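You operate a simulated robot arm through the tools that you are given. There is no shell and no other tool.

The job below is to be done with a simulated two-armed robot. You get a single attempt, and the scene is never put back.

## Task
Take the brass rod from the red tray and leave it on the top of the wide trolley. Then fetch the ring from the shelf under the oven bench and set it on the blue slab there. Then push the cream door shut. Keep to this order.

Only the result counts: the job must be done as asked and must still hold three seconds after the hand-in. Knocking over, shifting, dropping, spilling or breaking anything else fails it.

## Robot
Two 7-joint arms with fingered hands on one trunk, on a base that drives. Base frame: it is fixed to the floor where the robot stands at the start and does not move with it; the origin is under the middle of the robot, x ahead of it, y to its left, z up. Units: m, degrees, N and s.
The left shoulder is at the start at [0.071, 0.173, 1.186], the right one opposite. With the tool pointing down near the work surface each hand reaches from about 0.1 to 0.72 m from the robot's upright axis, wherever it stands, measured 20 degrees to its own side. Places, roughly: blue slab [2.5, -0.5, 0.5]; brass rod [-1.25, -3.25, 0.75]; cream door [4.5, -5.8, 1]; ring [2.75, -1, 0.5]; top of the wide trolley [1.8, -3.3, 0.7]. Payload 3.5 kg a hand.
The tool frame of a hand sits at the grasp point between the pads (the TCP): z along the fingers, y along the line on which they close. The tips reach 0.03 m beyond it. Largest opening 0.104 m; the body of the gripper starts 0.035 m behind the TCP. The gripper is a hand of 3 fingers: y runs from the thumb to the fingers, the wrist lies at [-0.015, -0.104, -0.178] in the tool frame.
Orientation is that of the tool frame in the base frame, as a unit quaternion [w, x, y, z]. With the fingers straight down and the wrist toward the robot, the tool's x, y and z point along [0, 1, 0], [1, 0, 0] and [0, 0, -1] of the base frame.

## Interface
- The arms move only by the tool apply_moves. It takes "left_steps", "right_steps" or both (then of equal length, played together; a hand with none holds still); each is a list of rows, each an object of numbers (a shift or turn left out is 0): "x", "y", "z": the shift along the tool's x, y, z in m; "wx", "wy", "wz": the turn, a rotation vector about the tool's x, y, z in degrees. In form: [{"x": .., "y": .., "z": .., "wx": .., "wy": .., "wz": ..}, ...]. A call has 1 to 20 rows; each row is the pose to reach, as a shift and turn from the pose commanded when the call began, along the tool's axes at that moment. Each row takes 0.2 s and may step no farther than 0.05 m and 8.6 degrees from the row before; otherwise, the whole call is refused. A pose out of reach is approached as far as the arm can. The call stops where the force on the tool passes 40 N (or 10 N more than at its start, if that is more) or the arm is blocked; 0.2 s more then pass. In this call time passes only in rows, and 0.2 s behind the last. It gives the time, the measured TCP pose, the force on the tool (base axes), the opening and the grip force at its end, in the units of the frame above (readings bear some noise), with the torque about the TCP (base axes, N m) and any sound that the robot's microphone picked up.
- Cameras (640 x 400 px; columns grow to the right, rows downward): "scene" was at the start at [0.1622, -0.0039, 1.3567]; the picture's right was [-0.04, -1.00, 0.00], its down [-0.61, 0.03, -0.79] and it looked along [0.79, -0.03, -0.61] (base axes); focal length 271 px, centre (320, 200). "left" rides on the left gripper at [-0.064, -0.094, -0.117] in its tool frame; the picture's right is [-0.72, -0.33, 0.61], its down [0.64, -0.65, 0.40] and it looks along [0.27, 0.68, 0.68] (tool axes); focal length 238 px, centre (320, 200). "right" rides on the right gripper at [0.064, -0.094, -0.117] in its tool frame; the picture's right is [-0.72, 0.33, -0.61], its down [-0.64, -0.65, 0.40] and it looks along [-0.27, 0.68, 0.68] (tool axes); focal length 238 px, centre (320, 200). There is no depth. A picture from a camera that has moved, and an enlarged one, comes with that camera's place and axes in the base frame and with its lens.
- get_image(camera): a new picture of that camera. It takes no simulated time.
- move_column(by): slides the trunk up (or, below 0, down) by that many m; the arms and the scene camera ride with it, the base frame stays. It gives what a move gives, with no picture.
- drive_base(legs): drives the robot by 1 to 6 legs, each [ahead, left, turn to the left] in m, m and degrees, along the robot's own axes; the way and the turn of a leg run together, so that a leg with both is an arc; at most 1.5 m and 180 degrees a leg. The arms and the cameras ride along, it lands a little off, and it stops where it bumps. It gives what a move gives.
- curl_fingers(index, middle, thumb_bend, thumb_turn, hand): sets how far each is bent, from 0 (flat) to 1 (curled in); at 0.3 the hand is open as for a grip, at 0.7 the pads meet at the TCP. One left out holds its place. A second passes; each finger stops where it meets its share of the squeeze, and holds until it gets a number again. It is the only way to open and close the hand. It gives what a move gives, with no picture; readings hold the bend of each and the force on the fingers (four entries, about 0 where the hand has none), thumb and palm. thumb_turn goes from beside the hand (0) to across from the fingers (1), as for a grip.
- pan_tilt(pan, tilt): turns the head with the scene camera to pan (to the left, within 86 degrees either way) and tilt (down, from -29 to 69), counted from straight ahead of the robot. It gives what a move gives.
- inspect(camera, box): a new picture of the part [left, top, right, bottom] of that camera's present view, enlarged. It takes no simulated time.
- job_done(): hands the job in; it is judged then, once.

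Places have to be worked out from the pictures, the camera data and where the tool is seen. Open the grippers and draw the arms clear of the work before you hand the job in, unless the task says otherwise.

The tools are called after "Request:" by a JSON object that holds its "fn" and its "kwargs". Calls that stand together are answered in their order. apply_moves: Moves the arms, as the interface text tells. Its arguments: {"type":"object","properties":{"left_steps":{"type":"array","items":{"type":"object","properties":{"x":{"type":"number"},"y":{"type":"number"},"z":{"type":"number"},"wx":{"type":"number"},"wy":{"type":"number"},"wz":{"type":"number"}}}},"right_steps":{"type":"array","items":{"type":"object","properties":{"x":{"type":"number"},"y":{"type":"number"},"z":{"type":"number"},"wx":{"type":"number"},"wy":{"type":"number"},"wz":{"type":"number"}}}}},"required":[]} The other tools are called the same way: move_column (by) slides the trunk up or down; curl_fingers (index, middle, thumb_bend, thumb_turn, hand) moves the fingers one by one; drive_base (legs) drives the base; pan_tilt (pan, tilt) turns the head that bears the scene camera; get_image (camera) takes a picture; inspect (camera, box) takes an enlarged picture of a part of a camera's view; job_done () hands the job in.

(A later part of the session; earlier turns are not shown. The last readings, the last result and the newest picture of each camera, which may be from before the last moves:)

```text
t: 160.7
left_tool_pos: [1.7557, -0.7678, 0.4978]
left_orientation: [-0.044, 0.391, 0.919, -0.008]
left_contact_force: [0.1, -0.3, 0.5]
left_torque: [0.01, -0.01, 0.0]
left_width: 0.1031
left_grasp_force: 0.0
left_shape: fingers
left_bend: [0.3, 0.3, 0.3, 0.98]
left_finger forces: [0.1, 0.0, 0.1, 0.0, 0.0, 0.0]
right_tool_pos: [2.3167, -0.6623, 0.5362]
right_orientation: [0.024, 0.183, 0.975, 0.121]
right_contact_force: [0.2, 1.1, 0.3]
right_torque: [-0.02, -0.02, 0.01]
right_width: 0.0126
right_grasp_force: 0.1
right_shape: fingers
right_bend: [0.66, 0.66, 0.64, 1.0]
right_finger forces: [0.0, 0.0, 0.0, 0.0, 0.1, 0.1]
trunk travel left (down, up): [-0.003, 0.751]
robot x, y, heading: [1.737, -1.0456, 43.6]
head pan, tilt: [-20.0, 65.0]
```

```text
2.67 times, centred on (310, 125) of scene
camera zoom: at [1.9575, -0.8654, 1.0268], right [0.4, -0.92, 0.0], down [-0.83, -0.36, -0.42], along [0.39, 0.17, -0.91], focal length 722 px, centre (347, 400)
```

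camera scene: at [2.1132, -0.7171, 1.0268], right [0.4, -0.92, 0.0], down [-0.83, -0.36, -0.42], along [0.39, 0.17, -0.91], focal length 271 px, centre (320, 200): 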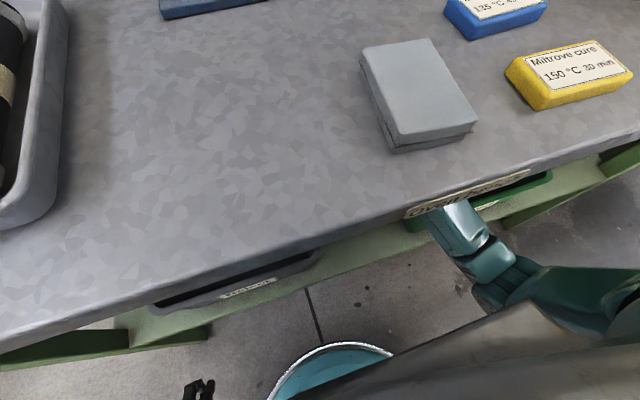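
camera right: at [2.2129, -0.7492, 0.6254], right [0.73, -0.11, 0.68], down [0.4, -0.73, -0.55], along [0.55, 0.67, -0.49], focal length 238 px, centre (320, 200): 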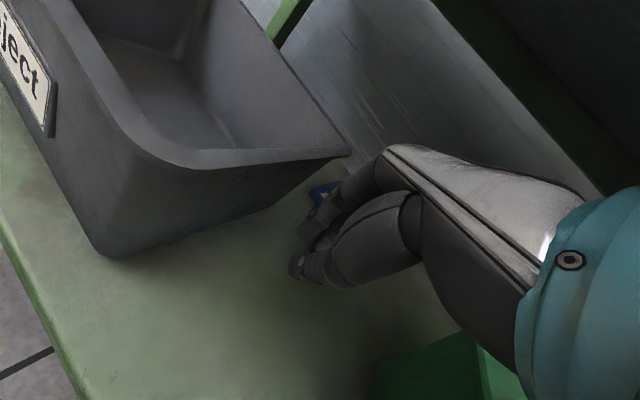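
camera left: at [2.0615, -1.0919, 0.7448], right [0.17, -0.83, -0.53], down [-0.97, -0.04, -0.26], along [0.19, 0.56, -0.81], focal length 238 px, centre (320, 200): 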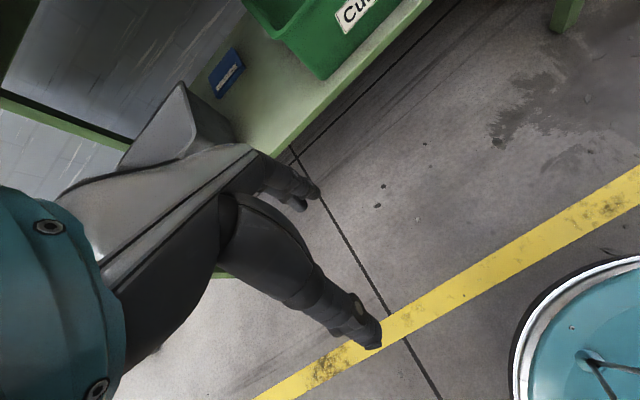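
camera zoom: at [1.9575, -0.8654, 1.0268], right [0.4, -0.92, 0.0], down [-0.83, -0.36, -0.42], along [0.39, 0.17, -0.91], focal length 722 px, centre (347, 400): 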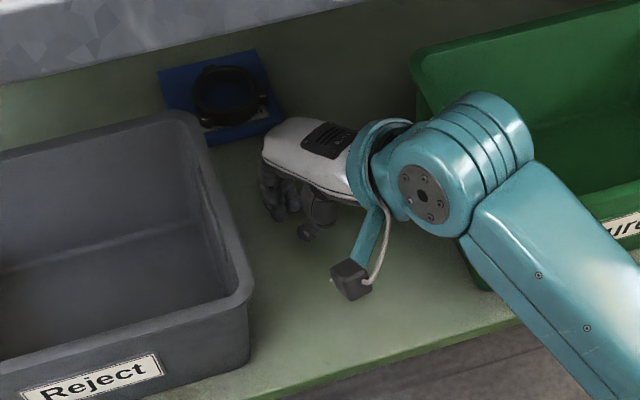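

The ring sits centred on the blue slab. I back out fully, then raise the trunk for travel.

Request:
{"fn": "drive_base", "kwargs": {"legs": [[-0.24, 0, 0]]}}

Request:
{"fn": "move_column", "kwargs": {"by": 0.28}}

Request:
{"fn": "pan_tilt", "kwargs": {"pan": -80, "tilt": 20}}

Request:
{"fn": "get_image", "kwargs": {"camera": "scene"}}

```text
t: 162.5
left_tool_pos: [1.58, -0.9345, 0.4991]
left_orientation: [-0.044, 0.388, 0.921, -0.009]
left_contact_force: [0.0, -0.8, -0.9]
left_torque: [-0.02, 0.01, -0.01]
left_width: 0.103
left_grasp_force: 0.0
left_shape: fingers
left_bend: [0.3, 0.3, 0.3, 0.98]
left_finger forces: [0.0, 0.1, 0.1, 0.1, 0.1, 0.1]
right_tool_pos: [2.1401, -0.8249, 0.5365]
right_orientation: [0.023, 0.182, 0.976, 0.12]
right_contact_force: [-0.2, 1.0, 0.0]
right_torque: [0.02, -0.01, 0.01]
right_width: 0.0128
right_grasp_force: 0.1
right_shape: fingers
right_bend: [0.66, 0.66, 0.64, 1.0]
right_finger forces: [0.1, 0.0, 0.0, 0.1, 0.0, 0.1]
trunk travel left (down, up): [-0.003, 0.751]
robot x, y, heading: [1.5595, -1.2092, 44.1]
head pan, tilt: [-20.0, 65.0]
```

```text
t: 165.3
left_tool_pos: [1.5899, -0.9196, 0.811]
left_orientation: [0.014, 0.379, 0.914, 0.142]
left_contact_force: [-0.7, 0.5, -0.6]
left_torque: [0.0, -0.01, -0.01]
left_width: 0.1034
left_grasp_force: 0.1
left_shape: fingers
left_bend: [0.3, 0.3, 0.3, 0.98]
left_finger forces: [0.1, 0.0, 0.1, 0.0, 0.0, 0.0]
right_tool_pos: [2.1409, -0.825, 0.8164]
right_orientation: [0.022, 0.181, 0.976, 0.12]
right_contact_force: [-0.3, -1.0, 0.0]
right_torque: [-0.01, -0.01, -0.02]
right_width: 0.0126
right_grasp_force: 0.0
right_shape: fingers
right_bend: [0.66, 0.66, 0.64, 1.0]
right_finger forces: [0.1, 0.1, 0.0, 0.0, 0.1, 0.1]
trunk travel left (down, up): [-0.283, 0.471]
robot x, y, heading: [1.5649, -1.2155, 43.9]
head pan, tilt: [-20.0, 65.0]
```

```text
t: 166.6
left_tool_pos: [1.589, -0.9187, 0.8112]
left_orientation: [0.014, 0.378, 0.915, 0.142]
left_contact_force: [0.7, -0.3, -0.2]
left_torque: [-0.04, -0.05, 0.01]
left_width: 0.1033
left_grasp_force: 0.1
left_shape: fingers
left_bend: [0.3, 0.3, 0.3, 0.98]
left_finger forces: [0.1, 0.0, 0.1, 0.1, 0.0, 0.0]
right_tool_pos: [2.1397, -0.8255, 0.8172]
right_orientation: [0.024, 0.181, 0.976, 0.121]
right_contact_force: [0.2, -0.5, -0.2]
right_torque: [-0.02, -0.01, -0.02]
right_width: 0.0128
right_grasp_force: 0.1
right_shape: fingers
right_bend: [0.66, 0.66, 0.64, 1.0]
right_finger forces: [0.0, 0.1, 0.1, 0.1, 0.0, 0.0]
trunk travel left (down, up): [-0.283, 0.471]
robot x, y, heading: [1.5625, -1.2157, 43.9]
head pan, tilt: [-80.0, 20.0]
```

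```text
taken
camera scene: at [1.6929, -1.2152, 1.385], right [-0.59, -0.81, 0.0], down [-0.28, 0.2, -0.94], along [0.76, -0.55, -0.34], focal length 271 px, centre (320, 200)
```

scene: 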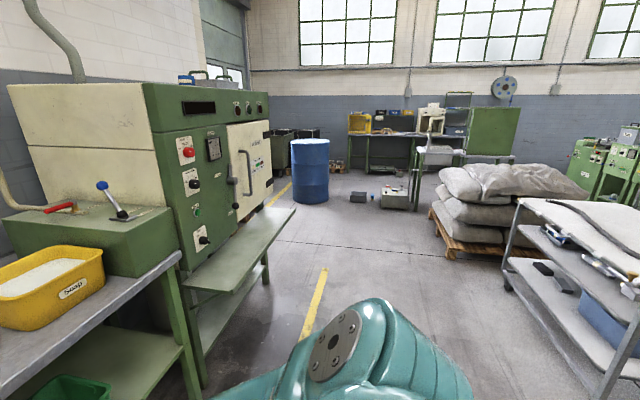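

The cream small oven stands on the back bench around column 433. I zoom in.

Request:
{"fn": "inspect", "kwargs": {"camera": "scene", "box": [340, 70, 540, 220]}}

Request:
{"fn": "inspect", "kwargs": {"camera": "scene", "box": [400, 85, 470, 145]}}

```text
2.67 times, centred on (440, 145) of scene
camera zoom: at [1.6929, -1.2152, 1.385], right [-0.59, -0.81, 0.0], down [-0.28, 0.2, -0.94], along [0.76, -0.55, -0.34], focal length 722 px, centre (0, 347)
```

zoom: 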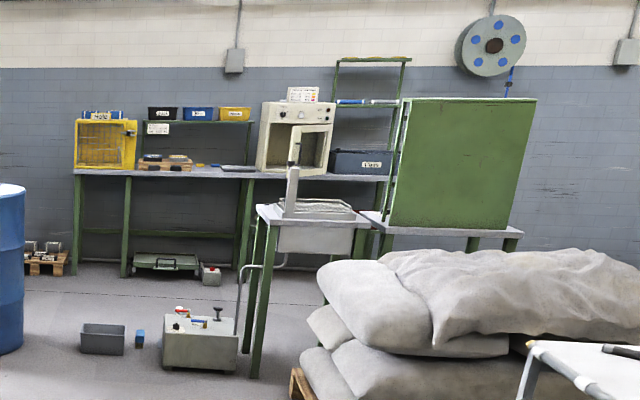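

```text
6.67 times, centred on (435, 115) of scene
camera zoom: at [1.6929, -1.2152, 1.385], right [-0.59, -0.81, 0.0], down [-0.28, 0.2, -0.94], along [0.76, -0.55, -0.34], focal length 1804 px, centre (-447, 767)
```

zoom: 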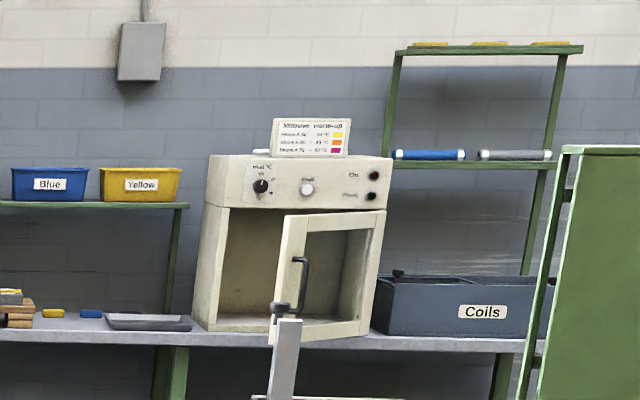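

The oven's cream door is ajar, hinged on its right side, and there is a small table with a cutter in front of it. I first retract the right arm to a compact pose.

Request:
{"fn": "apply_moves", "kwargs": {"right_steps": [{"x": 0.0176, "y": -0.037, "z": -0.009, "wy": -1, "wz": 4}, {"x": 0.035, "y": -0.073, "z": -0.018, "wy": -2, "wz": 8}, {"x": 0.053, "y": -0.11, "z": -0.027, "wy": -3, "wz": 12}, {"x": 0.07, "y": -0.147, "z": -0.036, "wy": -4, "wz": 16}, {"x": 0.088, "y": -0.183, "z": -0.045, "wy": -5, "wz": 20}, {"x": 0.1057, "y": -0.22, "z": -0.055, "wy": -6, "wz": 24}]}}

Request:
{"fn": "curl_fingers", "kwargs": {"hand": "right", "index": 0.3, "middle": 0.3, "thumb_bend": 0.3}}

Request:
{"fn": "drive_base", "kwargs": {"legs": [[0, 0, -90]]}}

Request:
{"fn": "pan_tilt", "kwargs": {"pan": 0, "tilt": 25}}

Request:
{"fn": "get_image", "kwargs": {"camera": "scene"}}

```text
t: 168.0
left_tool_pos: [1.5887, -0.9188, 0.8114]
left_orientation: [0.015, 0.378, 0.915, 0.143]
left_contact_force: [-0.5, -0.4, -0.1]
left_torque: [-0.01, -0.02, 0.0]
left_width: 0.1032
left_grasp_force: 0.1
left_shape: fingers
left_bend: [0.3, 0.3, 0.3, 0.98]
left_finger forces: [0.0, 0.0, 0.0, 0.0, 0.0, 0.0]
right_tool_pos: [1.9589, -0.9992, 0.8169]
right_orientation: [0.048, 0.388, 0.913, 0.113]
right_contact_force: [0.1, -0.4, 0.5]
right_torque: [0.02, -0.04, -0.01]
right_width: 0.0133
right_grasp_force: 0.0
right_shape: fingers
right_bend: [0.66, 0.66, 0.64, 1.0]
right_finger forces: [0.0, 0.0, 0.0, 0.1, 0.0, 0.0]
trunk travel left (down, up): [-0.283, 0.471]
robot x, y, heading: [1.5627, -1.2095, 44.0]
head pan, tilt: [-80.0, 20.0]
```

```text
t: 169.0
left_tool_pos: [1.5899, -0.92, 0.8131]
left_orientation: [0.015, 0.378, 0.914, 0.143]
left_contact_force: [0.2, -0.3, -0.4]
left_torque: [-0.02, -0.02, -0.03]
left_width: 0.1034
left_grasp_force: 0.0
left_shape: fingers
left_bend: [0.3, 0.3, 0.3, 0.98]
left_finger forces: [0.1, 0.0, 0.0, 0.1, 0.0, 0.0]
right_tool_pos: [1.9601, -0.9978, 0.8154]
right_orientation: [0.049, 0.387, 0.914, 0.113]
right_contact_force: [0.1, -1.1, 0.5]
right_torque: [0.0, -0.02, -0.01]
right_width: 0.1027
right_grasp_force: 0.0
right_shape: fingers
right_bend: [0.3, 0.3, 0.3, 0.98]
right_finger forces: [0.0, 0.0, 0.0, 0.1, 0.0, 0.0]
trunk travel left (down, up): [-0.283, 0.471]
robot x, y, heading: [1.5596, -1.2134, 44.0]
head pan, tilt: [-80.0, 20.0]
```

```text
t: 173.2
left_tool_pos: [1.8565, -1.2328, 0.8116]
left_orientation: [0.111, 0.91, 0.388, 0.09]
left_contact_force: [-0.2, -0.4, 0.2]
left_torque: [0.0, 0.0, 0.0]
left_width: 0.103
left_grasp_force: 0.1
left_shape: fingers
left_bend: [0.3, 0.3, 0.3, 0.98]
left_finger forces: [0.1, 0.1, 0.2, 0.1, 0.0, 0.0]
right_tool_pos: [1.7863, -1.6052, 0.8154]
right_orientation: [0.113, 0.916, 0.382, 0.047]
right_contact_force: [0.4, -0.1, -0.1]
right_torque: [-0.04, 0.0, -0.03]
right_width: 0.1025
right_grasp_force: 0.0
right_shape: fingers
right_bend: [0.3, 0.3, 0.3, 0.98]
right_finger forces: [0.0, 0.0, 0.1, 0.0, 0.1, 0.0]
trunk travel left (down, up): [-0.283, 0.471]
robot x, y, heading: [1.5635, -1.2133, -45.3]
head pan, tilt: [-80.0, 20.0]
```

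```text
t: 174.7
left_tool_pos: [1.8578, -1.233, 0.8119]
left_orientation: [0.11, 0.91, 0.389, 0.092]
left_contact_force: [-1.3, 0.4, 0.2]
left_torque: [0.01, -0.02, 0.01]
left_width: 0.1029
left_grasp_force: 0.0
left_shape: fingers
left_bend: [0.3, 0.3, 0.3, 0.98]
left_finger forces: [0.1, 0.1, 0.0, 0.1, 0.0, 0.1]
right_tool_pos: [1.7855, -1.6044, 0.8154]
right_orientation: [0.114, 0.916, 0.382, 0.047]
right_contact_force: [0.1, -0.5, -0.3]
right_torque: [-0.01, -0.02, -0.01]
right_width: 0.1028
right_grasp_force: 0.1
right_shape: fingers
right_bend: [0.3, 0.3, 0.3, 0.98]
right_finger forces: [0.0, 0.0, 0.0, 0.0, 0.1, 0.1]
trunk travel left (down, up): [-0.283, 0.471]
robot x, y, heading: [1.5624, -1.2145, -44.8]
head pan, tilt: [0.0, 25.0]
```

```text
taken
camera scene: at [1.6817, -1.3314, 1.3769], right [-0.71, -0.71, 0.0], down [-0.3, 0.3, -0.91], along [0.64, -0.64, -0.42], focal length 271 px, centre (320, 200)
```

scene: 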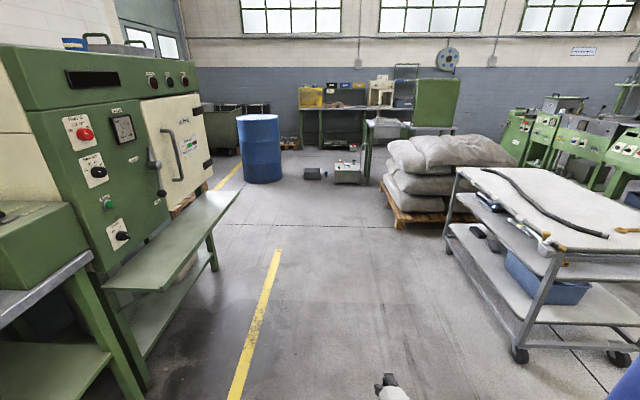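

The aisle ahead is clear: drum at left about 3.6 m, bags pallet at right, a floor device about 3.9 m ahead. I drive 1.9 m ahead.

Request:
{"fn": "drive_base", "kwargs": {"legs": [[1.0, -0.08, 0], [0.9, 0, 0]]}}

Request:
{"fn": "get_image", "kwargs": {"camera": "scene"}}

Request:
{"fn": "inspect", "kwargs": {"camera": "scene", "box": [230, 40, 530, 240]}}

```text
t: 184.1
left_tool_pos: [3.1351, -2.5811, 0.8118]
left_orientation: [0.109, 0.905, 0.399, 0.093]
left_contact_force: [0.2, -0.2, 0.2]
left_torque: [0.03, 0.0, 0.0]
left_width: 0.1031
left_grasp_force: 0.0
left_shape: fingers
left_bend: [0.3, 0.3, 0.3, 0.98]
left_finger forces: [0.0, 0.1, 0.0, 0.0, 0.0, 0.0]
right_tool_pos: [3.0704, -2.9539, 0.8159]
right_orientation: [0.112, 0.912, 0.392, 0.049]
right_contact_force: [0.1, 0.1, -0.7]
right_torque: [0.0, 0.0, 0.04]
right_width: 0.1027
right_grasp_force: 0.1
right_shape: fingers
right_bend: [0.3, 0.3, 0.3, 0.98]
right_finger forces: [0.0, 0.1, 0.1, 0.0, 0.0, 0.0]
trunk travel left (down, up): [-0.283, 0.471]
robot x, y, heading: [2.8408, -2.564, -43.7]
head pan, tilt: [0.0, 25.0]
```

```text
taken
camera scene: at [2.9608, -2.6825, 1.3769], right [-0.69, -0.72, 0.0], down [-0.31, 0.29, -0.91], along [0.65, -0.63, -0.42], focal length 271 px, centre (320, 200)
```

scene: 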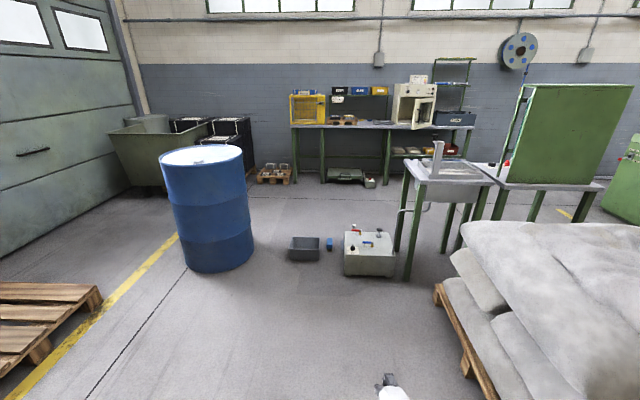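

```text
2.00 times, centred on (380, 140) of scene
camera zoom: at [2.9608, -2.6825, 1.3769], right [-0.69, -0.72, 0.0], down [-0.31, 0.29, -0.91], along [0.65, -0.63, -0.42], focal length 541 px, centre (200, 320)
```

zoom: 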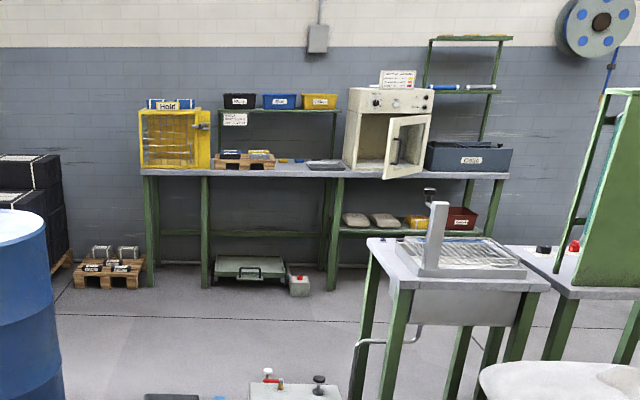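

The floor bin and grey device block the direct way; I need precise gaps around the drum. I zoom on the floor area.

Request:
{"fn": "pan_tilt", "kwargs": {"pan": 20, "tilt": 35}}

Request:
{"fn": "get_image", "kwargs": {"camera": "scene"}}

Request:
{"fn": "pan_tilt", "kwargs": {"pan": -35, "tilt": 25}}

Request:
{"fn": "get_image", "kwargs": {"camera": "scene"}}

```text
t: 184.9
left_tool_pos: [3.1347, -2.5797, 0.8113]
left_orientation: [0.109, 0.906, 0.398, 0.093]
left_contact_force: [-0.2, 0.4, -0.2]
left_torque: [-0.02, -0.02, 0.0]
left_width: 0.1032
left_grasp_force: 0.0
left_shape: fingers
left_bend: [0.3, 0.3, 0.3, 0.98]
left_finger forces: [0.0, 0.0, 0.1, 0.0, 0.1, 0.0]
right_tool_pos: [3.0695, -2.9545, 0.8156]
right_orientation: [0.113, 0.912, 0.392, 0.048]
right_contact_force: [-0.7, -1.2, -0.5]
right_torque: [0.02, 0.0, -0.01]
right_width: 0.1029
right_grasp_force: 0.0
right_shape: fingers
right_bend: [0.3, 0.3, 0.3, 0.98]
right_finger forces: [0.1, 0.0, 0.0, 0.1, 0.0, 0.1]
trunk travel left (down, up): [-0.283, 0.471]
robot x, y, heading: [2.8382, -2.5644, -43.7]
head pan, tilt: [20.0, 35.0]
```

```text
taken
camera scene: at [2.9746, -2.6541, 1.3612], right [-0.4, -0.91, 0.0], down [-0.52, 0.23, -0.82], along [0.75, -0.33, -0.57], focal length 271 px, centre (320, 200)
```

scene: 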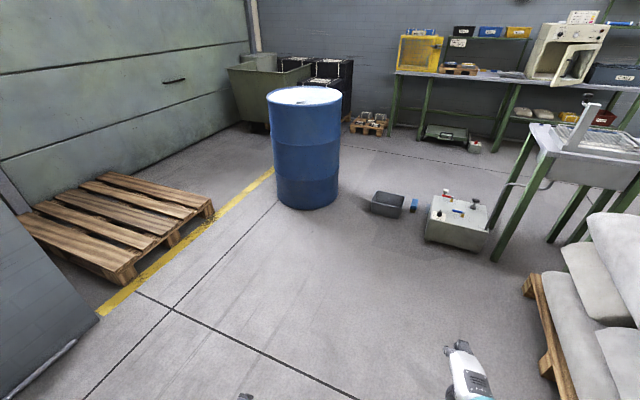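

```text
t: 186.1
left_tool_pos: [3.1346, -2.5805, 0.8115]
left_orientation: [0.108, 0.906, 0.399, 0.094]
left_contact_force: [0.6, 0.7, -0.3]
left_torque: [-0.01, 0.03, 0.02]
left_width: 0.1031
left_grasp_force: 0.0
left_shape: fingers
left_bend: [0.3, 0.3, 0.3, 0.98]
left_finger forces: [0.0, 0.1, 0.0, 0.0, 0.0, 0.1]
right_tool_pos: [3.0707, -2.9533, 0.8141]
right_orientation: [0.112, 0.912, 0.392, 0.049]
right_contact_force: [-0.6, 0.1, 0.1]
right_torque: [0.0, 0.04, -0.01]
right_width: 0.1028
right_grasp_force: 0.0
right_shape: fingers
right_bend: [0.3, 0.3, 0.3, 0.98]
right_finger forces: [0.1, 0.0, 0.0, 0.0, 0.0, 0.0]
trunk travel left (down, up): [-0.283, 0.471]
robot x, y, heading: [2.8392, -2.5649, -43.7]
head pan, tilt: [-35.0, 25.0]
```

```text
taken
camera scene: at [2.912, -2.7089, 1.3769], right [-0.98, -0.19, 0.0], down [-0.08, 0.41, -0.91], along [0.18, -0.89, -0.42], focal length 271 px, centre (320, 200)
```

scene: 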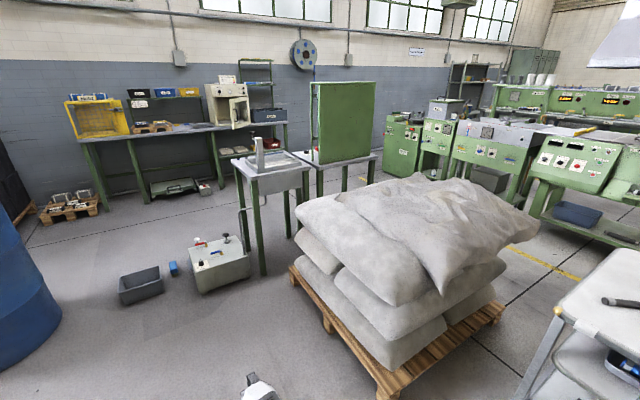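

The only way to the oven seems to be past the drum. I raise the trunk fully (arms and head go above drum height), and turn toward the gap between the pallet and the drum to measure it.

Request:
{"fn": "move_column", "kwargs": {"by": 0.45}}

Request:
{"fn": "drive_base", "kwargs": {"legs": [[0, 0, 40], [0.7, 0, 0]]}}

Request:
{"fn": "pan_tilt", "kwargs": {"pan": 0, "tilt": 45}}

Request:
{"fn": "get_image", "kwargs": {"camera": "scene"}}

```text
refused: 0.45 is not a number from -0.4 to 0.4
```

```text
t: 191.8
left_tool_pos: [3.7729, -2.4589, 0.8104]
left_orientation: [0.073, 0.73, 0.668, 0.123]
left_contact_force: [0.1, 0.1, 0.9]
left_torque: [0.01, -0.04, -0.02]
left_width: 0.1032
left_grasp_force: 0.0
left_shape: fingers
left_bend: [0.3, 0.3, 0.3, 0.98]
left_finger forces: [0.0, 0.1, 0.1, 0.0, 0.1, 0.0]
right_tool_pos: [3.9497, -2.7952, 0.8144]
right_orientation: [0.092, 0.737, 0.665, 0.083]
right_contact_force: [0.0, 0.5, 0.1]
right_torque: [-0.01, 0.01, 0.03]
right_width: 0.1029
right_grasp_force: 0.0
right_shape: fingers
right_bend: [0.3, 0.3, 0.3, 0.98]
right_finger forces: [0.1, 0.0, 0.0, 0.0, 0.1, 0.0]
trunk travel left (down, up): [-0.283, 0.471]
robot x, y, heading: [3.529, -2.6284, -6.1]
head pan, tilt: [-35.0, 25.0]
```

```text
t: 192.8
left_tool_pos: [3.7727, -2.4585, 0.811]
left_orientation: [0.073, 0.73, 0.669, 0.123]
left_contact_force: [0.7, 0.0, 0.5]
left_torque: [0.0, 0.0, 0.03]
left_width: 0.1028
left_grasp_force: 0.0
left_shape: fingers
left_bend: [0.3, 0.3, 0.3, 0.98]
left_finger forces: [0.1, 0.0, 0.0, 0.0, 0.1, 0.0]
right_tool_pos: [3.9499, -2.7957, 0.8146]
right_orientation: [0.091, 0.738, 0.664, 0.082]
right_contact_force: [0.1, -0.2, 0.2]
right_torque: [-0.02, 0.01, -0.02]
right_width: 0.1027
right_grasp_force: 0.2
right_shape: fingers
right_bend: [0.3, 0.3, 0.3, 0.98]
right_finger forces: [0.0, 0.0, 0.1, 0.0, 0.1, 0.1]
trunk travel left (down, up): [-0.283, 0.471]
robot x, y, heading: [3.5311, -2.6321, -6.2]
head pan, tilt: [0.0, 45.0]
```

```text
taken
camera scene: at [3.6867, -2.6454, 1.3464], right [-0.11, -0.99, 0.0], down [-0.7, 0.08, -0.71], along [0.7, -0.08, -0.71], focal length 271 px, centre (320, 200)
```

scene: 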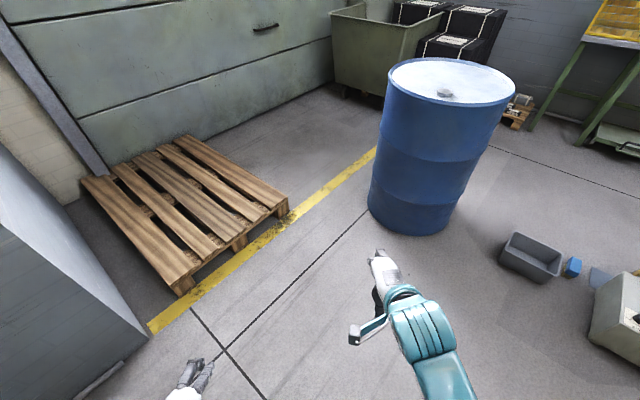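

The gap between pallet corner (4.92,-2.57) and drum surface is about 0.55 m, while my base disc measures about 0.48 m across. I raise the trunk so the arms are well above the drum, and line up for the gap's middle (y ≈ −2.847).

Request:
{"fn": "move_column", "kwargs": {"by": 0.4}}

Request:
{"fn": "drive_base", "kwargs": {"legs": [[0, 0, 6], [0.65, -0.21, 0]]}}

Request:
{"fn": "pan_tilt", "kwargs": {"pan": 0, "tilt": 60}}

Request:
{"fn": "get_image", "kwargs": {"camera": "scene"}}

```text
t: 196.7
left_tool_pos: [3.7735, -2.4599, 1.2119]
left_orientation: [0.072, 0.73, 0.669, 0.124]
left_contact_force: [-0.2, 0.5, 0.2]
left_torque: [-0.02, 0.04, -0.02]
left_width: 0.103
left_grasp_force: 0.0
left_shape: fingers
left_bend: [0.3, 0.3, 0.3, 0.98]
left_finger forces: [0.0, 0.1, 0.0, 0.0, 0.0, 0.0]
right_tool_pos: [3.9481, -2.8132, 1.2102]
right_orientation: [0.108, 0.734, 0.668, 0.065]
right_contact_force: [-0.1, -1.2, 0.0]
right_torque: [0.03, 0.02, 0.01]
right_width: 0.1028
right_grasp_force: 0.1
right_shape: fingers
right_bend: [0.3, 0.3, 0.3, 0.98]
right_finger forces: [0.0, 0.1, 0.0, 0.0, 0.1, 0.0]
trunk travel left (down, up): [-0.683, 0.071]
robot x, y, heading: [3.5316, -2.6305, -6.1]
head pan, tilt: [0.0, 45.0]
```

```text
t: 201.0
left_tool_pos: [4.4214, -2.6507, 1.212]
left_orientation: [0.067, 0.694, 0.706, 0.127]
left_contact_force: [-0.5, -0.8, 0.5]
left_torque: [0.0, 0.04, 0.04]
left_width: 0.1033
left_grasp_force: 0.0
left_shape: fingers
left_bend: [0.3, 0.3, 0.3, 0.98]
left_finger forces: [0.0, 0.1, 0.0, 0.0, 0.1, 0.1]
right_tool_pos: [4.6316, -2.9829, 1.2094]
right_orientation: [0.104, 0.698, 0.705, 0.07]
right_contact_force: [0.2, 0.0, -1.1]
right_torque: [-0.03, 0.01, 0.01]
right_width: 0.1028
right_grasp_force: 0.0
right_shape: fingers
right_bend: [0.3, 0.3, 0.3, 0.98]
right_finger forces: [0.0, 0.0, 0.0, 0.0, 0.0, 0.0]
trunk travel left (down, up): [-0.683, 0.071]
robot x, y, heading: [4.1986, -2.8417, -0.3]
head pan, tilt: [0.0, 45.0]
```

```text
t: 201.8
left_tool_pos: [4.4224, -2.6505, 1.2119]
left_orientation: [0.067, 0.694, 0.705, 0.127]
left_contact_force: [-0.1, 0.8, 0.2]
left_torque: [0.02, 0.0, 0.0]
left_width: 0.1031
left_grasp_force: 0.0
left_shape: fingers
left_bend: [0.3, 0.3, 0.3, 0.98]
left_finger forces: [0.0, 0.0, 0.0, 0.0, 0.1, 0.0]
right_tool_pos: [4.6312, -2.9844, 1.2093]
right_orientation: [0.105, 0.698, 0.705, 0.069]
right_contact_force: [-0.5, 0.1, -0.3]
right_torque: [0.0, -0.03, 0.0]
right_width: 0.1027
right_grasp_force: 0.1
right_shape: fingers
right_bend: [0.3, 0.3, 0.3, 0.98]
right_finger forces: [0.0, 0.0, 0.1, 0.1, 0.0, 0.0]
trunk travel left (down, up): [-0.683, 0.071]
robot x, y, heading: [4.1993, -2.844, -0.3]
head pan, tilt: [0.0, 60.0]
```

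```text
taken
camera scene: at [4.2757, -2.8437, 1.7293], right [-0.01, -1.0, 0.0], down [-0.87, 0.01, -0.5], along [0.5, 0.0, -0.87], focal length 271 px, centre (320, 200)
```

scene: 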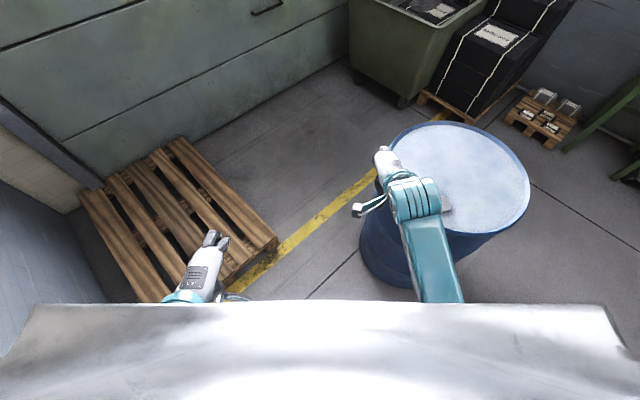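

From above, the gap measures only about 0.53 m, leaving about 2 cm each side. Before risking that I look over the other access, right of the tables, from this raised viewpoint.

Request:
{"fn": "pan_tilt", "kwargs": {"pan": -55, "tilt": 25}}

Request:
{"fn": "get_image", "kwargs": {"camera": "scene"}}

Request:
{"fn": "inspect", "kwargs": {"camera": "scene", "box": [260, 60, 560, 260]}}

```text
t: 203.0
left_tool_pos: [4.4219, -2.6499, 1.2117]
left_orientation: [0.067, 0.695, 0.705, 0.127]
left_contact_force: [0.0, -0.5, -0.3]
left_torque: [0.0, 0.01, 0.01]
left_width: 0.1031
left_grasp_force: 0.0
left_shape: fingers
left_bend: [0.3, 0.3, 0.3, 0.98]
left_finger forces: [0.0, 0.1, 0.1, 0.0, 0.0, 0.0]
right_tool_pos: [4.6311, -2.9843, 1.2091]
right_orientation: [0.105, 0.698, 0.705, 0.069]
right_contact_force: [0.6, 1.4, 0.3]
right_torque: [-0.01, -0.01, -0.02]
right_width: 0.1025
right_grasp_force: 0.1
right_shape: fingers
right_bend: [0.3, 0.3, 0.3, 0.98]
right_finger forces: [0.1, 0.0, 0.0, 0.1, 0.0, 0.0]
trunk travel left (down, up): [-0.683, 0.071]
robot x, y, heading: [4.2001, -2.8444, -0.6]
head pan, tilt: [-55.0, 25.0]
```

```text
taken
camera scene: at [4.2613, -2.9189, 1.7793], right [-0.82, -0.57, 0.0], down [-0.24, 0.35, -0.91], along [0.52, -0.74, -0.42], focal length 271 px, centre (320, 200)
```

scene: 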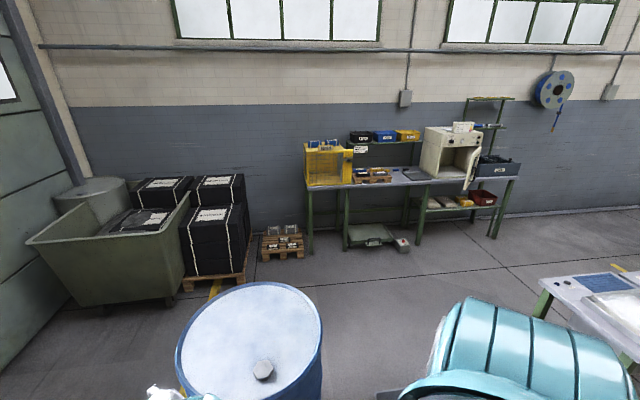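

```text
2.00 times, centred on (410, 160) of scene
camera zoom: at [4.2613, -2.9189, 1.7793], right [-0.82, -0.57, 0.0], down [-0.24, 0.35, -0.91], along [0.52, -0.74, -0.42], focal length 541 px, centre (140, 280)
```

zoom: 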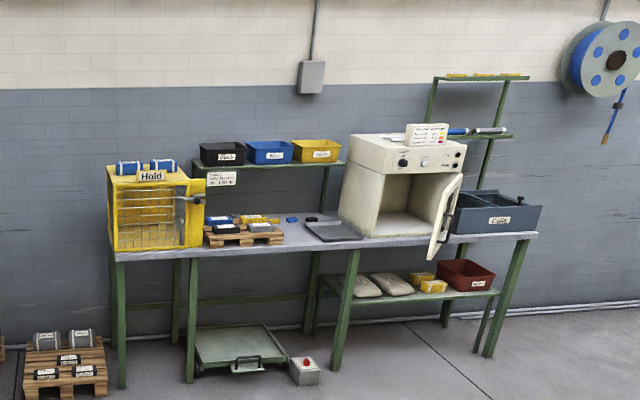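

The area before the bench is open and continues to the right. I look further right to judge the other access.

Request:
{"fn": "pan_tilt", "kwargs": {"pan": -84, "tilt": 20}}

Request:
{"fn": "get_image", "kwargs": {"camera": "scene"}}

Request:
{"fn": "inspect", "kwargs": {"camera": "scene", "box": [280, 80, 640, 300]}}

```text
t: 204.0
left_tool_pos: [4.4223, -2.651, 1.2101]
left_orientation: [0.067, 0.694, 0.705, 0.127]
left_contact_force: [0.7, 0.6, -0.4]
left_torque: [-0.01, -0.02, 0.03]
left_width: 0.1031
left_grasp_force: 0.2
left_shape: fingers
left_bend: [0.3, 0.3, 0.3, 0.98]
left_finger forces: [0.0, 0.0, 0.1, 0.1, 0.2, 0.1]
right_tool_pos: [4.6306, -2.9842, 1.2095]
right_orientation: [0.106, 0.698, 0.704, 0.069]
right_contact_force: [0.3, -1.0, -0.7]
right_torque: [0.01, -0.03, 0.02]
right_width: 0.1026
right_grasp_force: 0.0
right_shape: fingers
right_bend: [0.3, 0.3, 0.3, 0.98]
right_finger forces: [0.0, 0.0, 0.1, 0.0, 0.0, 0.1]
trunk travel left (down, up): [-0.683, 0.071]
robot x, y, heading: [4.2014, -2.8452, -0.3]
head pan, tilt: [-84.0, 20.0]
```

```text
taken
camera scene: at [4.2181, -2.9358, 1.7874], right [-0.99, -0.1, 0.0], down [-0.03, 0.34, -0.94], along [0.09, -0.94, -0.34], focal length 271 px, centre (320, 200)
```

scene: 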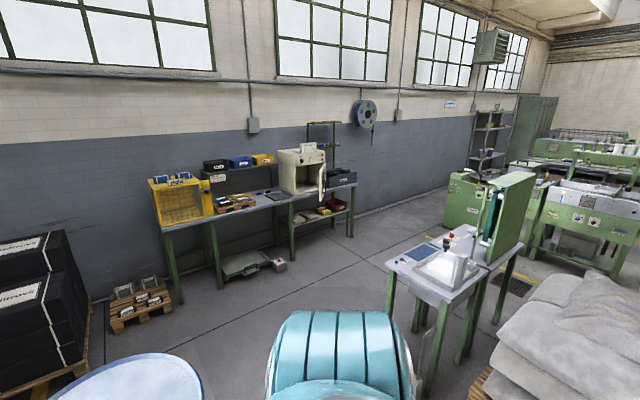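

```text
1.78 times, centred on (460, 190) of scene
camera zoom: at [4.2181, -2.9358, 1.7874], right [-0.99, -0.1, 0.0], down [-0.03, 0.34, -0.94], along [0.09, -0.94, -0.34], focal length 481 px, centre (71, 218)
```

zoom: 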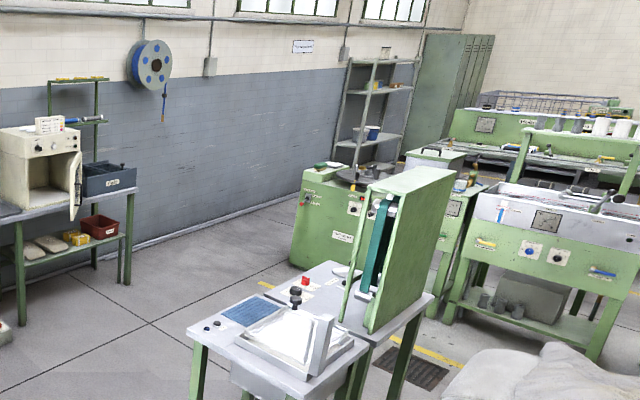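

There is a roughly 1 m wide corridor on the right side (between the panel table and the machines, past the trolley), so the long way round is safer than a 2 cm margin. I return to the aisle: back off and turn around.

Request:
{"fn": "drive_base", "kwargs": {"legs": [[-1.35, 0.28, 0], [0, 0, 134]]}}

Request:
{"fn": "pan_tilt", "kwargs": {"pan": 0, "tilt": 35}}

Request:
{"fn": "get_image", "kwargs": {"camera": "scene"}}

```text
t: 216.4
left_tool_pos: [2.5507, -2.5091, 1.2115]
left_orientation: [-0.09, -0.367, 0.919, 0.112]
left_contact_force: [0.4, 0.7, -0.4]
left_torque: [0.0, -0.02, 0.01]
left_width: 0.1031
left_grasp_force: 0.1
left_shape: fingers
left_bend: [0.3, 0.3, 0.3, 0.98]
left_finger forces: [0.1, 0.1, 0.0, 0.0, 0.0, 0.0]
right_tool_pos: [2.6544, -2.1281, 1.2085]
right_orientation: [-0.021, -0.365, 0.922, 0.124]
right_contact_force: [-0.3, -0.1, -0.7]
right_torque: [-0.02, 0.01, 0.0]
right_width: 0.1028
right_grasp_force: 0.2
right_shape: fingers
right_bend: [0.3, 0.3, 0.3, 0.98]
right_finger forces: [0.1, 0.1, 0.1, 0.1, 0.0, 0.0]
trunk travel left (down, up): [-0.683, 0.071]
robot x, y, heading: [2.8441, -2.5435, 132.3]
head pan, tilt: [-84.0, 20.0]
```

```text
t: 218.0
left_tool_pos: [2.5506, -2.5082, 1.2115]
left_orientation: [-0.089, -0.368, 0.919, 0.112]
left_contact_force: [-0.3, 0.4, 0.6]
left_torque: [0.02, 0.03, 0.02]
left_width: 0.1031
left_grasp_force: 0.1
left_shape: fingers
left_bend: [0.3, 0.3, 0.3, 0.98]
left_finger forces: [0.1, 0.0, 0.0, 0.1, 0.0, 0.0]
right_tool_pos: [2.6536, -2.1277, 1.2083]
right_orientation: [-0.019, -0.365, 0.923, 0.124]
right_contact_force: [-0.3, 0.1, 0.6]
right_torque: [0.01, -0.01, 0.0]
right_width: 0.1029
right_grasp_force: 0.1
right_shape: fingers
right_bend: [0.3, 0.3, 0.3, 0.98]
right_finger forces: [0.0, 0.1, 0.1, 0.0, 0.0, 0.0]
trunk travel left (down, up): [-0.683, 0.071]
robot x, y, heading: [2.8412, -2.543, 132.5]
head pan, tilt: [0.0, 35.0]
```

```text
taken
camera scene: at [2.7777, -2.47, 1.7636], right [0.74, 0.67, 0.0], down [0.39, -0.42, -0.82], along [-0.55, 0.61, -0.57], focal length 271 px, centre (320, 200)
```

scene: 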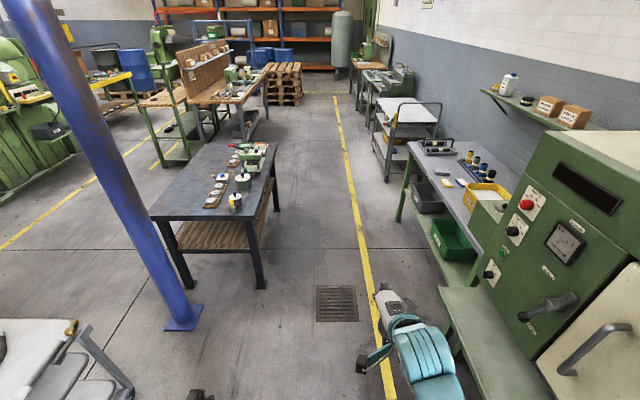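

The aisle is clear back to the first gap. I drive ahead 3 m along it, keeping slightly right of the dark bench.

Request:
{"fn": "drive_base", "kwargs": {"legs": [[1.5, -0.05, 0], [1.5, 0.02, 0]]}}

Request:
{"fn": "drive_base", "kwargs": {"legs": [[0, 0, 92]]}}

Request:
{"fn": "get_image", "kwargs": {"camera": "scene"}}

```text
refused: leg 1 is longer than a leg can be; nothing moved
```

```text
t: 222.2
left_tool_pos: [2.8134, -2.8359, 1.2114]
left_orientation: [0.143, 0.911, -0.386, -0.015]
left_contact_force: [0.4, 0.3, -0.4]
left_torque: [-0.02, 0.01, 0.01]
left_width: 0.1034
left_grasp_force: 0.1
left_shape: fingers
left_bend: [0.3, 0.3, 0.3, 0.98]
left_finger forces: [0.1, 0.1, 0.1, 0.0, 0.0, 0.0]
right_tool_pos: [2.4311, -2.7362, 1.208]
right_orientation: [0.103, 0.912, -0.39, -0.073]
right_contact_force: [0.4, 0.3, 0.1]
right_torque: [-0.03, 0.01, -0.01]
right_width: 0.1026
right_grasp_force: 0.1
right_shape: fingers
right_bend: [0.3, 0.3, 0.3, 0.98]
right_finger forces: [0.0, 0.0, 0.1, 0.1, 0.0, 0.1]
trunk travel left (down, up): [-0.683, 0.071]
robot x, y, heading: [2.8461, -2.5425, -137.1]
head pan, tilt: [0.0, 35.0]
```

```text
taken
camera scene: at [2.7718, -2.61, 1.7636], right [-0.68, 0.73, 0.0], down [0.42, 0.39, -0.82], along [-0.6, -0.56, -0.57], focal length 271 px, centre (320, 200)
```

scene: 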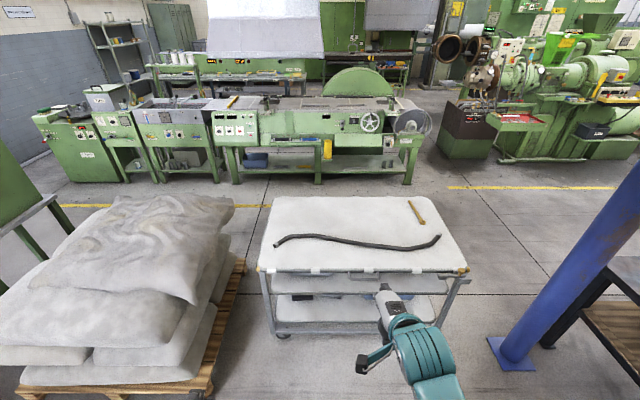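

The drive was refused for leg length, so only the turn happened – in free space; the rod is still visible on the trolley. I turn back and drive with shorter legs.

Request:
{"fn": "drive_base", "kwargs": {"legs": [[0, 0, -90], [1.4, -0.04, 0], [1.4, 0.0, 0], [0.22, 0, 0]]}}

Request:
{"fn": "get_image", "kwargs": {"camera": "scene"}}

```text
t: 241.1
left_tool_pos: [0.476, -0.2985, 1.2112]
left_orientation: [-0.093, -0.398, 0.906, 0.109]
left_contact_force: [-0.1, 0.2, 0.2]
left_torque: [0.0, -0.02, 0.01]
left_width: 0.1032
left_grasp_force: 0.2
left_shape: fingers
left_bend: [0.3, 0.3, 0.3, 0.98]
left_finger forces: [0.0, 0.0, 0.1, 0.0, 0.1, 0.1]
right_tool_pos: [0.5541, 0.0883, 1.2107]
right_orientation: [-0.024, -0.396, 0.91, 0.124]
right_contact_force: [-0.5, -1.0, 0.4]
right_torque: [0.01, 0.0, -0.01]
right_width: 0.1026
right_grasp_force: 0.1
right_shape: fingers
right_bend: [0.3, 0.3, 0.3, 0.98]
right_finger forces: [0.1, 0.0, 0.1, 0.0, 0.0, 0.0]
trunk travel left (down, up): [-0.683, 0.071]
robot x, y, heading: [0.7734, -0.3141, 136.0]
head pan, tilt: [0.0, 35.0]
```

```text
taken
camera scene: at [0.7004, -0.2453, 1.7636], right [0.69, 0.72, 0.0], down [0.41, -0.4, -0.82], along [-0.59, 0.57, -0.57], focal length 271 px, centre (320, 200)
```

scene: 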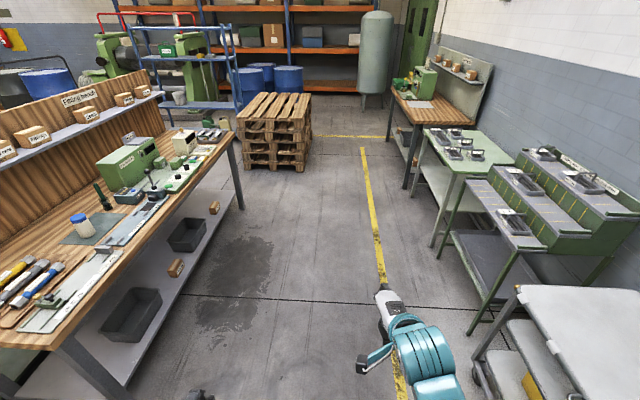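

I turn left to face the gap between the benches again.

Request:
{"fn": "drive_base", "kwargs": {"legs": [[0, 0, 89]]}}

Request:
{"fn": "get_image", "kwargs": {"camera": "scene"}}

```text
t: 245.3
left_tool_pos: [0.7505, -0.6072, 1.2107]
left_orientation: [0.143, 0.918, -0.37, -0.012]
left_contact_force: [-0.4, -0.2, 0.7]
left_torque: [0.03, 0.02, 0.04]
left_width: 0.1029
left_grasp_force: 0.1
left_shape: fingers
left_bend: [0.3, 0.3, 0.3, 0.98]
left_finger forces: [0.0, 0.1, 0.0, 0.0, 0.0, 0.0]
right_tool_pos: [0.3646, -0.5222, 1.2093]
right_orientation: [0.103, 0.919, -0.373, -0.071]
right_contact_force: [0.1, 0.2, 0.7]
right_torque: [-0.01, -0.01, 0.03]
right_width: 0.1025
right_grasp_force: 0.0
right_shape: fingers
right_bend: [0.3, 0.3, 0.3, 0.98]
right_finger forces: [0.0, 0.0, 0.0, 0.0, 0.0, 0.0]
trunk travel left (down, up): [-0.683, 0.071]
robot x, y, heading: [0.7689, -0.3165, -134.6]
head pan, tilt: [0.0, 35.0]
```

```text
taken
camera scene: at [0.7013, -0.383, 1.7636], right [-0.71, 0.71, 0.0], down [0.41, 0.41, -0.82], along [-0.58, -0.58, -0.57], focal length 271 px, centre (320, 200)
```

scene: 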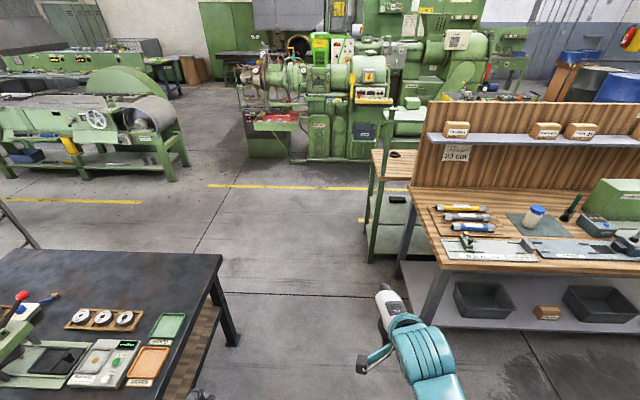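

I go through: 0.9 m ahead with slight left drift past the dark bench, then 0.9 m ahead drifting left past the shelf, and turn left toward the corridor right of the trolley.

Request:
{"fn": "drive_base", "kwargs": {"legs": [[0.9, 0.06, 0], [0.9, 0.25, 0], [0, 0, 89]]}}

Request:
{"fn": "get_image", "kwargs": {"camera": "scene"}}

```text
t: 258.3
left_tool_pos: [0.0156, -1.8077, 1.2118]
left_orientation: [0.111, 0.915, 0.378, 0.091]
left_contact_force: [-0.5, 0.3, -0.2]
left_torque: [-0.01, -0.01, 0.03]
left_width: 0.103
left_grasp_force: 0.0
left_shape: fingers
left_bend: [0.3, 0.3, 0.3, 0.98]
left_finger forces: [0.0, 0.0, 0.1, 0.0, 0.0, 0.0]
right_tool_pos: [-0.0769, -2.191, 1.2082]
right_orientation: [0.124, 0.918, 0.377, 0.022]
right_contact_force: [0.0, 0.1, 0.5]
right_torque: [0.0, 0.04, 0.03]
right_width: 0.1027
right_grasp_force: 0.0
right_shape: fingers
right_bend: [0.3, 0.3, 0.3, 0.98]
right_finger forces: [0.0, 0.0, 0.0, 0.0, 0.0, 0.0]
trunk travel left (down, up): [-0.683, 0.071]
robot x, y, heading: [-0.2795, -1.7805, -46.1]
head pan, tilt: [0.0, 35.0]
```

```text
taken
camera scene: at [-0.2094, -1.8519, 1.7636], right [-0.72, -0.69, 0.0], down [-0.4, 0.41, -0.82], along [0.57, -0.59, -0.57], focal length 271 px, centre (320, 200)
```

scene: 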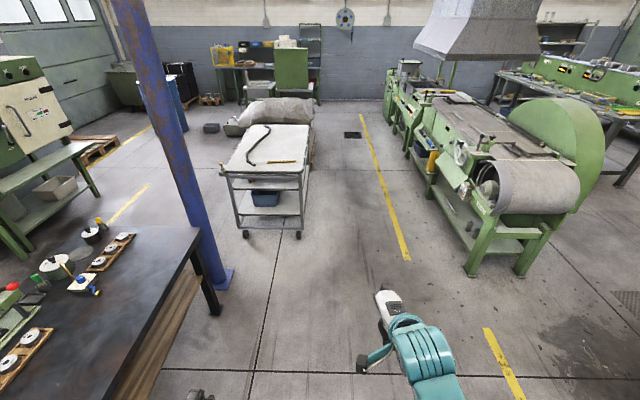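

The corridor between trolley and machines is 1.2 m wide, centred about 0.58 m to my right. I shift right and drive along it.

Request:
{"fn": "drive_base", "kwargs": {"legs": [[0.2, -0.58, 0], [1.4, 0, 0], [1.4, 0, 0]]}}

Request:
{"fn": "pan_tilt", "kwargs": {"pan": 15, "tilt": 30}}

Request:
{"fn": "get_image", "kwargs": {"camera": "scene"}}

```text
t: 274.6
left_tool_pos: [1.6383, -4.2894, 1.2117]
left_orientation: [0.109, 0.908, 0.394, 0.093]
left_contact_force: [0.0, 0.1, 0.6]
left_torque: [0.01, -0.01, -0.01]
left_width: 0.1031
left_grasp_force: 0.1
left_shape: fingers
left_bend: [0.3, 0.3, 0.3, 0.98]
left_finger forces: [0.0, 0.0, 0.0, 0.1, 0.0, 0.1]
right_tool_pos: [1.5573, -4.6773, 1.2085]
right_orientation: [0.124, 0.911, 0.392, 0.024]
right_contact_force: [-0.6, -0.5, -0.4]
right_torque: [0.02, 0.01, -0.02]
right_width: 0.1026
right_grasp_force: 0.0
right_shape: fingers
right_bend: [0.3, 0.3, 0.3, 0.98]
right_finger forces: [0.1, 0.1, 0.0, 0.1, 0.1, 0.1]
trunk travel left (down, up): [-0.683, 0.071]
robot x, y, heading: [1.344, -4.2733, -44.1]
head pan, tilt: [0.0, 35.0]
```

```text
t: 275.4
left_tool_pos: [1.6377, -4.2904, 1.2121]
left_orientation: [0.11, 0.907, 0.395, 0.094]
left_contact_force: [0.3, 0.6, 0.4]
left_torque: [0.0, 0.01, 0.0]
left_width: 0.103
left_grasp_force: 0.1
left_shape: fingers
left_bend: [0.3, 0.3, 0.3, 0.98]
left_finger forces: [0.1, 0.0, 0.1, 0.0, 0.0, 0.1]
right_tool_pos: [1.5565, -4.6767, 1.2088]
right_orientation: [0.124, 0.911, 0.392, 0.023]
right_contact_force: [-0.2, -0.6, 0.3]
right_torque: [0.0, 0.0, -0.01]
right_width: 0.1027
right_grasp_force: 0.1
right_shape: fingers
right_bend: [0.3, 0.3, 0.3, 0.98]
right_finger forces: [0.0, 0.0, 0.0, 0.0, 0.0, 0.0]
trunk travel left (down, up): [-0.683, 0.071]
robot x, y, heading: [1.34, -4.2732, -44.2]
head pan, tilt: [15.0, 30.0]
```

```text
taken
camera scene: at [1.43, -4.3252, 1.7714], right [-0.49, -0.87, 0.0], down [-0.44, 0.25, -0.87], along [0.75, -0.42, -0.5], focal length 271 px, centre (320, 200)
```

scene: 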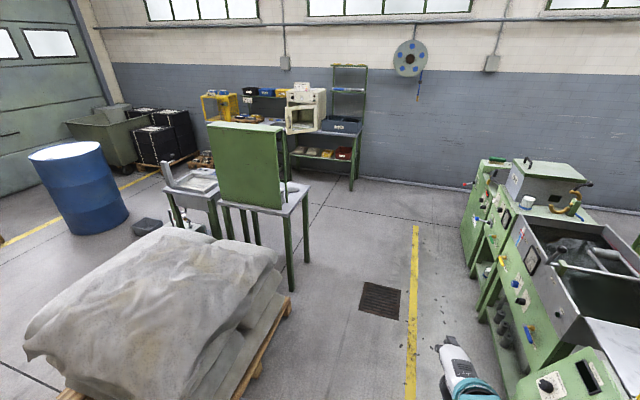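

Now the oven and its open door are in view with open floor leading to it. I zoom in on the oven.

Request:
{"fn": "inspect", "kwargs": {"camera": "scene", "box": [240, 60, 400, 200]}}

Request:
{"fn": "drive_base", "kwargs": {"legs": [[1.3, 0, 0]]}}

Request:
{"fn": "pan_tilt", "kwargs": {"pan": 30, "tilt": 30}}

Request:
{"fn": "get_image", "kwargs": {"camera": "scene"}}

```text
2.86 times, centred on (320, 130) of scene
camera zoom: at [1.43, -4.3252, 1.7714], right [-0.49, -0.87, 0.0], down [-0.44, 0.25, -0.87], along [0.75, -0.42, -0.5], focal length 773 px, centre (320, 400)
```

zoom: 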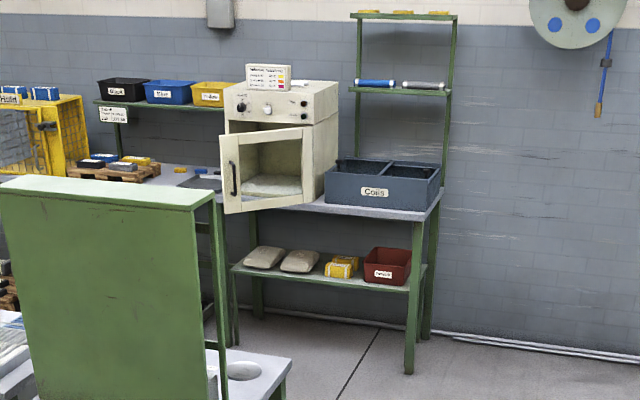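

```text
t: 281.8
left_tool_pos: [2.5705, -5.1732, 1.2113]
left_orientation: [0.108, 0.904, 0.403, 0.094]
left_contact_force: [-0.8, -0.1, 0.4]
left_torque: [-0.02, 0.02, -0.01]
left_width: 0.1031
left_grasp_force: 0.1
left_shape: fingers
left_bend: [0.3, 0.3, 0.3, 0.98]
left_finger forces: [0.0, 0.0, 0.1, 0.1, 0.1, 0.0]
right_tool_pos: [2.4972, -5.5616, 1.2096]
right_orientation: [0.124, 0.907, 0.402, 0.024]
right_contact_force: [0.1, -0.5, -0.3]
right_torque: [0.0, 0.0, -0.01]
right_width: 0.1024
right_grasp_force: 0.0
right_shape: fingers
right_bend: [0.3, 0.3, 0.3, 0.98]
right_finger forces: [0.0, 0.1, 0.0, 0.0, 0.1, 0.0]
trunk travel left (down, up): [-0.683, 0.071]
robot x, y, heading: [2.2726, -5.1634, -43.4]
head pan, tilt: [15.0, 30.0]
```

```text
t: 282.6
left_tool_pos: [2.572, -5.1739, 1.2123]
left_orientation: [0.108, 0.903, 0.404, 0.095]
left_contact_force: [-0.4, -0.5, 0.2]
left_torque: [-0.02, 0.01, 0.02]
left_width: 0.1031
left_grasp_force: 0.0
left_shape: fingers
left_bend: [0.3, 0.3, 0.3, 0.98]
left_finger forces: [0.0, 0.0, 0.0, 0.1, 0.0, 0.0]
right_tool_pos: [2.4976, -5.564, 1.2086]
right_orientation: [0.124, 0.907, 0.402, 0.025]
right_contact_force: [0.2, 0.3, 0.1]
right_torque: [0.03, 0.01, 0.0]
right_width: 0.1029
right_grasp_force: 0.1
right_shape: fingers
right_bend: [0.3, 0.3, 0.3, 0.98]
right_finger forces: [0.0, 0.1, 0.0, 0.0, 0.1, 0.1]
trunk travel left (down, up): [-0.683, 0.071]
robot x, y, heading: [2.2774, -5.1634, -43.0]
head pan, tilt: [30.0, 30.0]
```

```text
taken
camera scene: at [2.3715, -5.1918, 1.7714], right [-0.23, -0.97, 0.0], down [-0.49, 0.11, -0.87], along [0.84, -0.2, -0.5], focal length 271 px, centre (320, 200)
```

scene: 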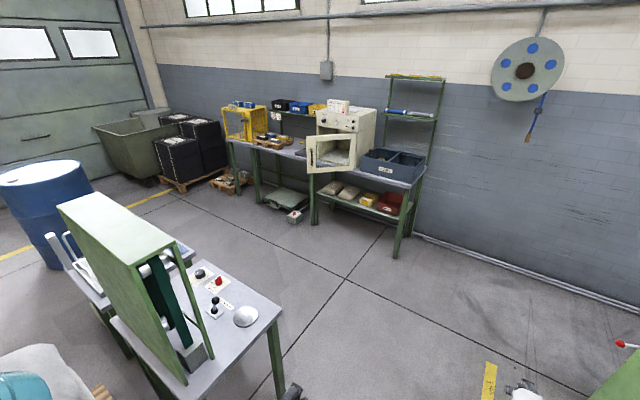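

I zoom on the oven door to measure it.

Request:
{"fn": "inspect", "kwargs": {"camera": "scene", "box": [270, 80, 450, 200]}}

```text
3.33 times, centred on (360, 140) of scene
camera zoom: at [2.3715, -5.1918, 1.7714], right [-0.23, -0.97, 0.0], down [-0.49, 0.11, -0.87], along [0.84, -0.2, -0.5], focal length 902 px, centre (187, 400)
```

zoom: 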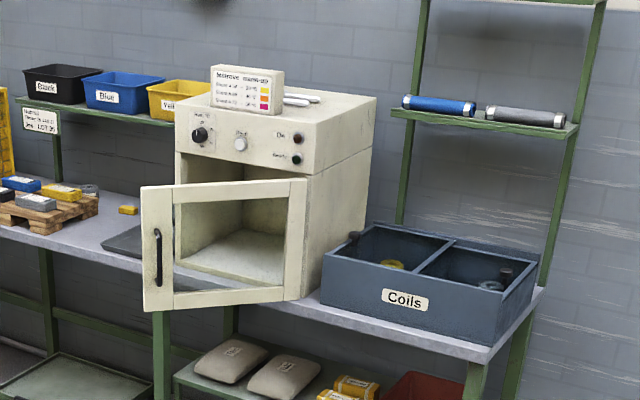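

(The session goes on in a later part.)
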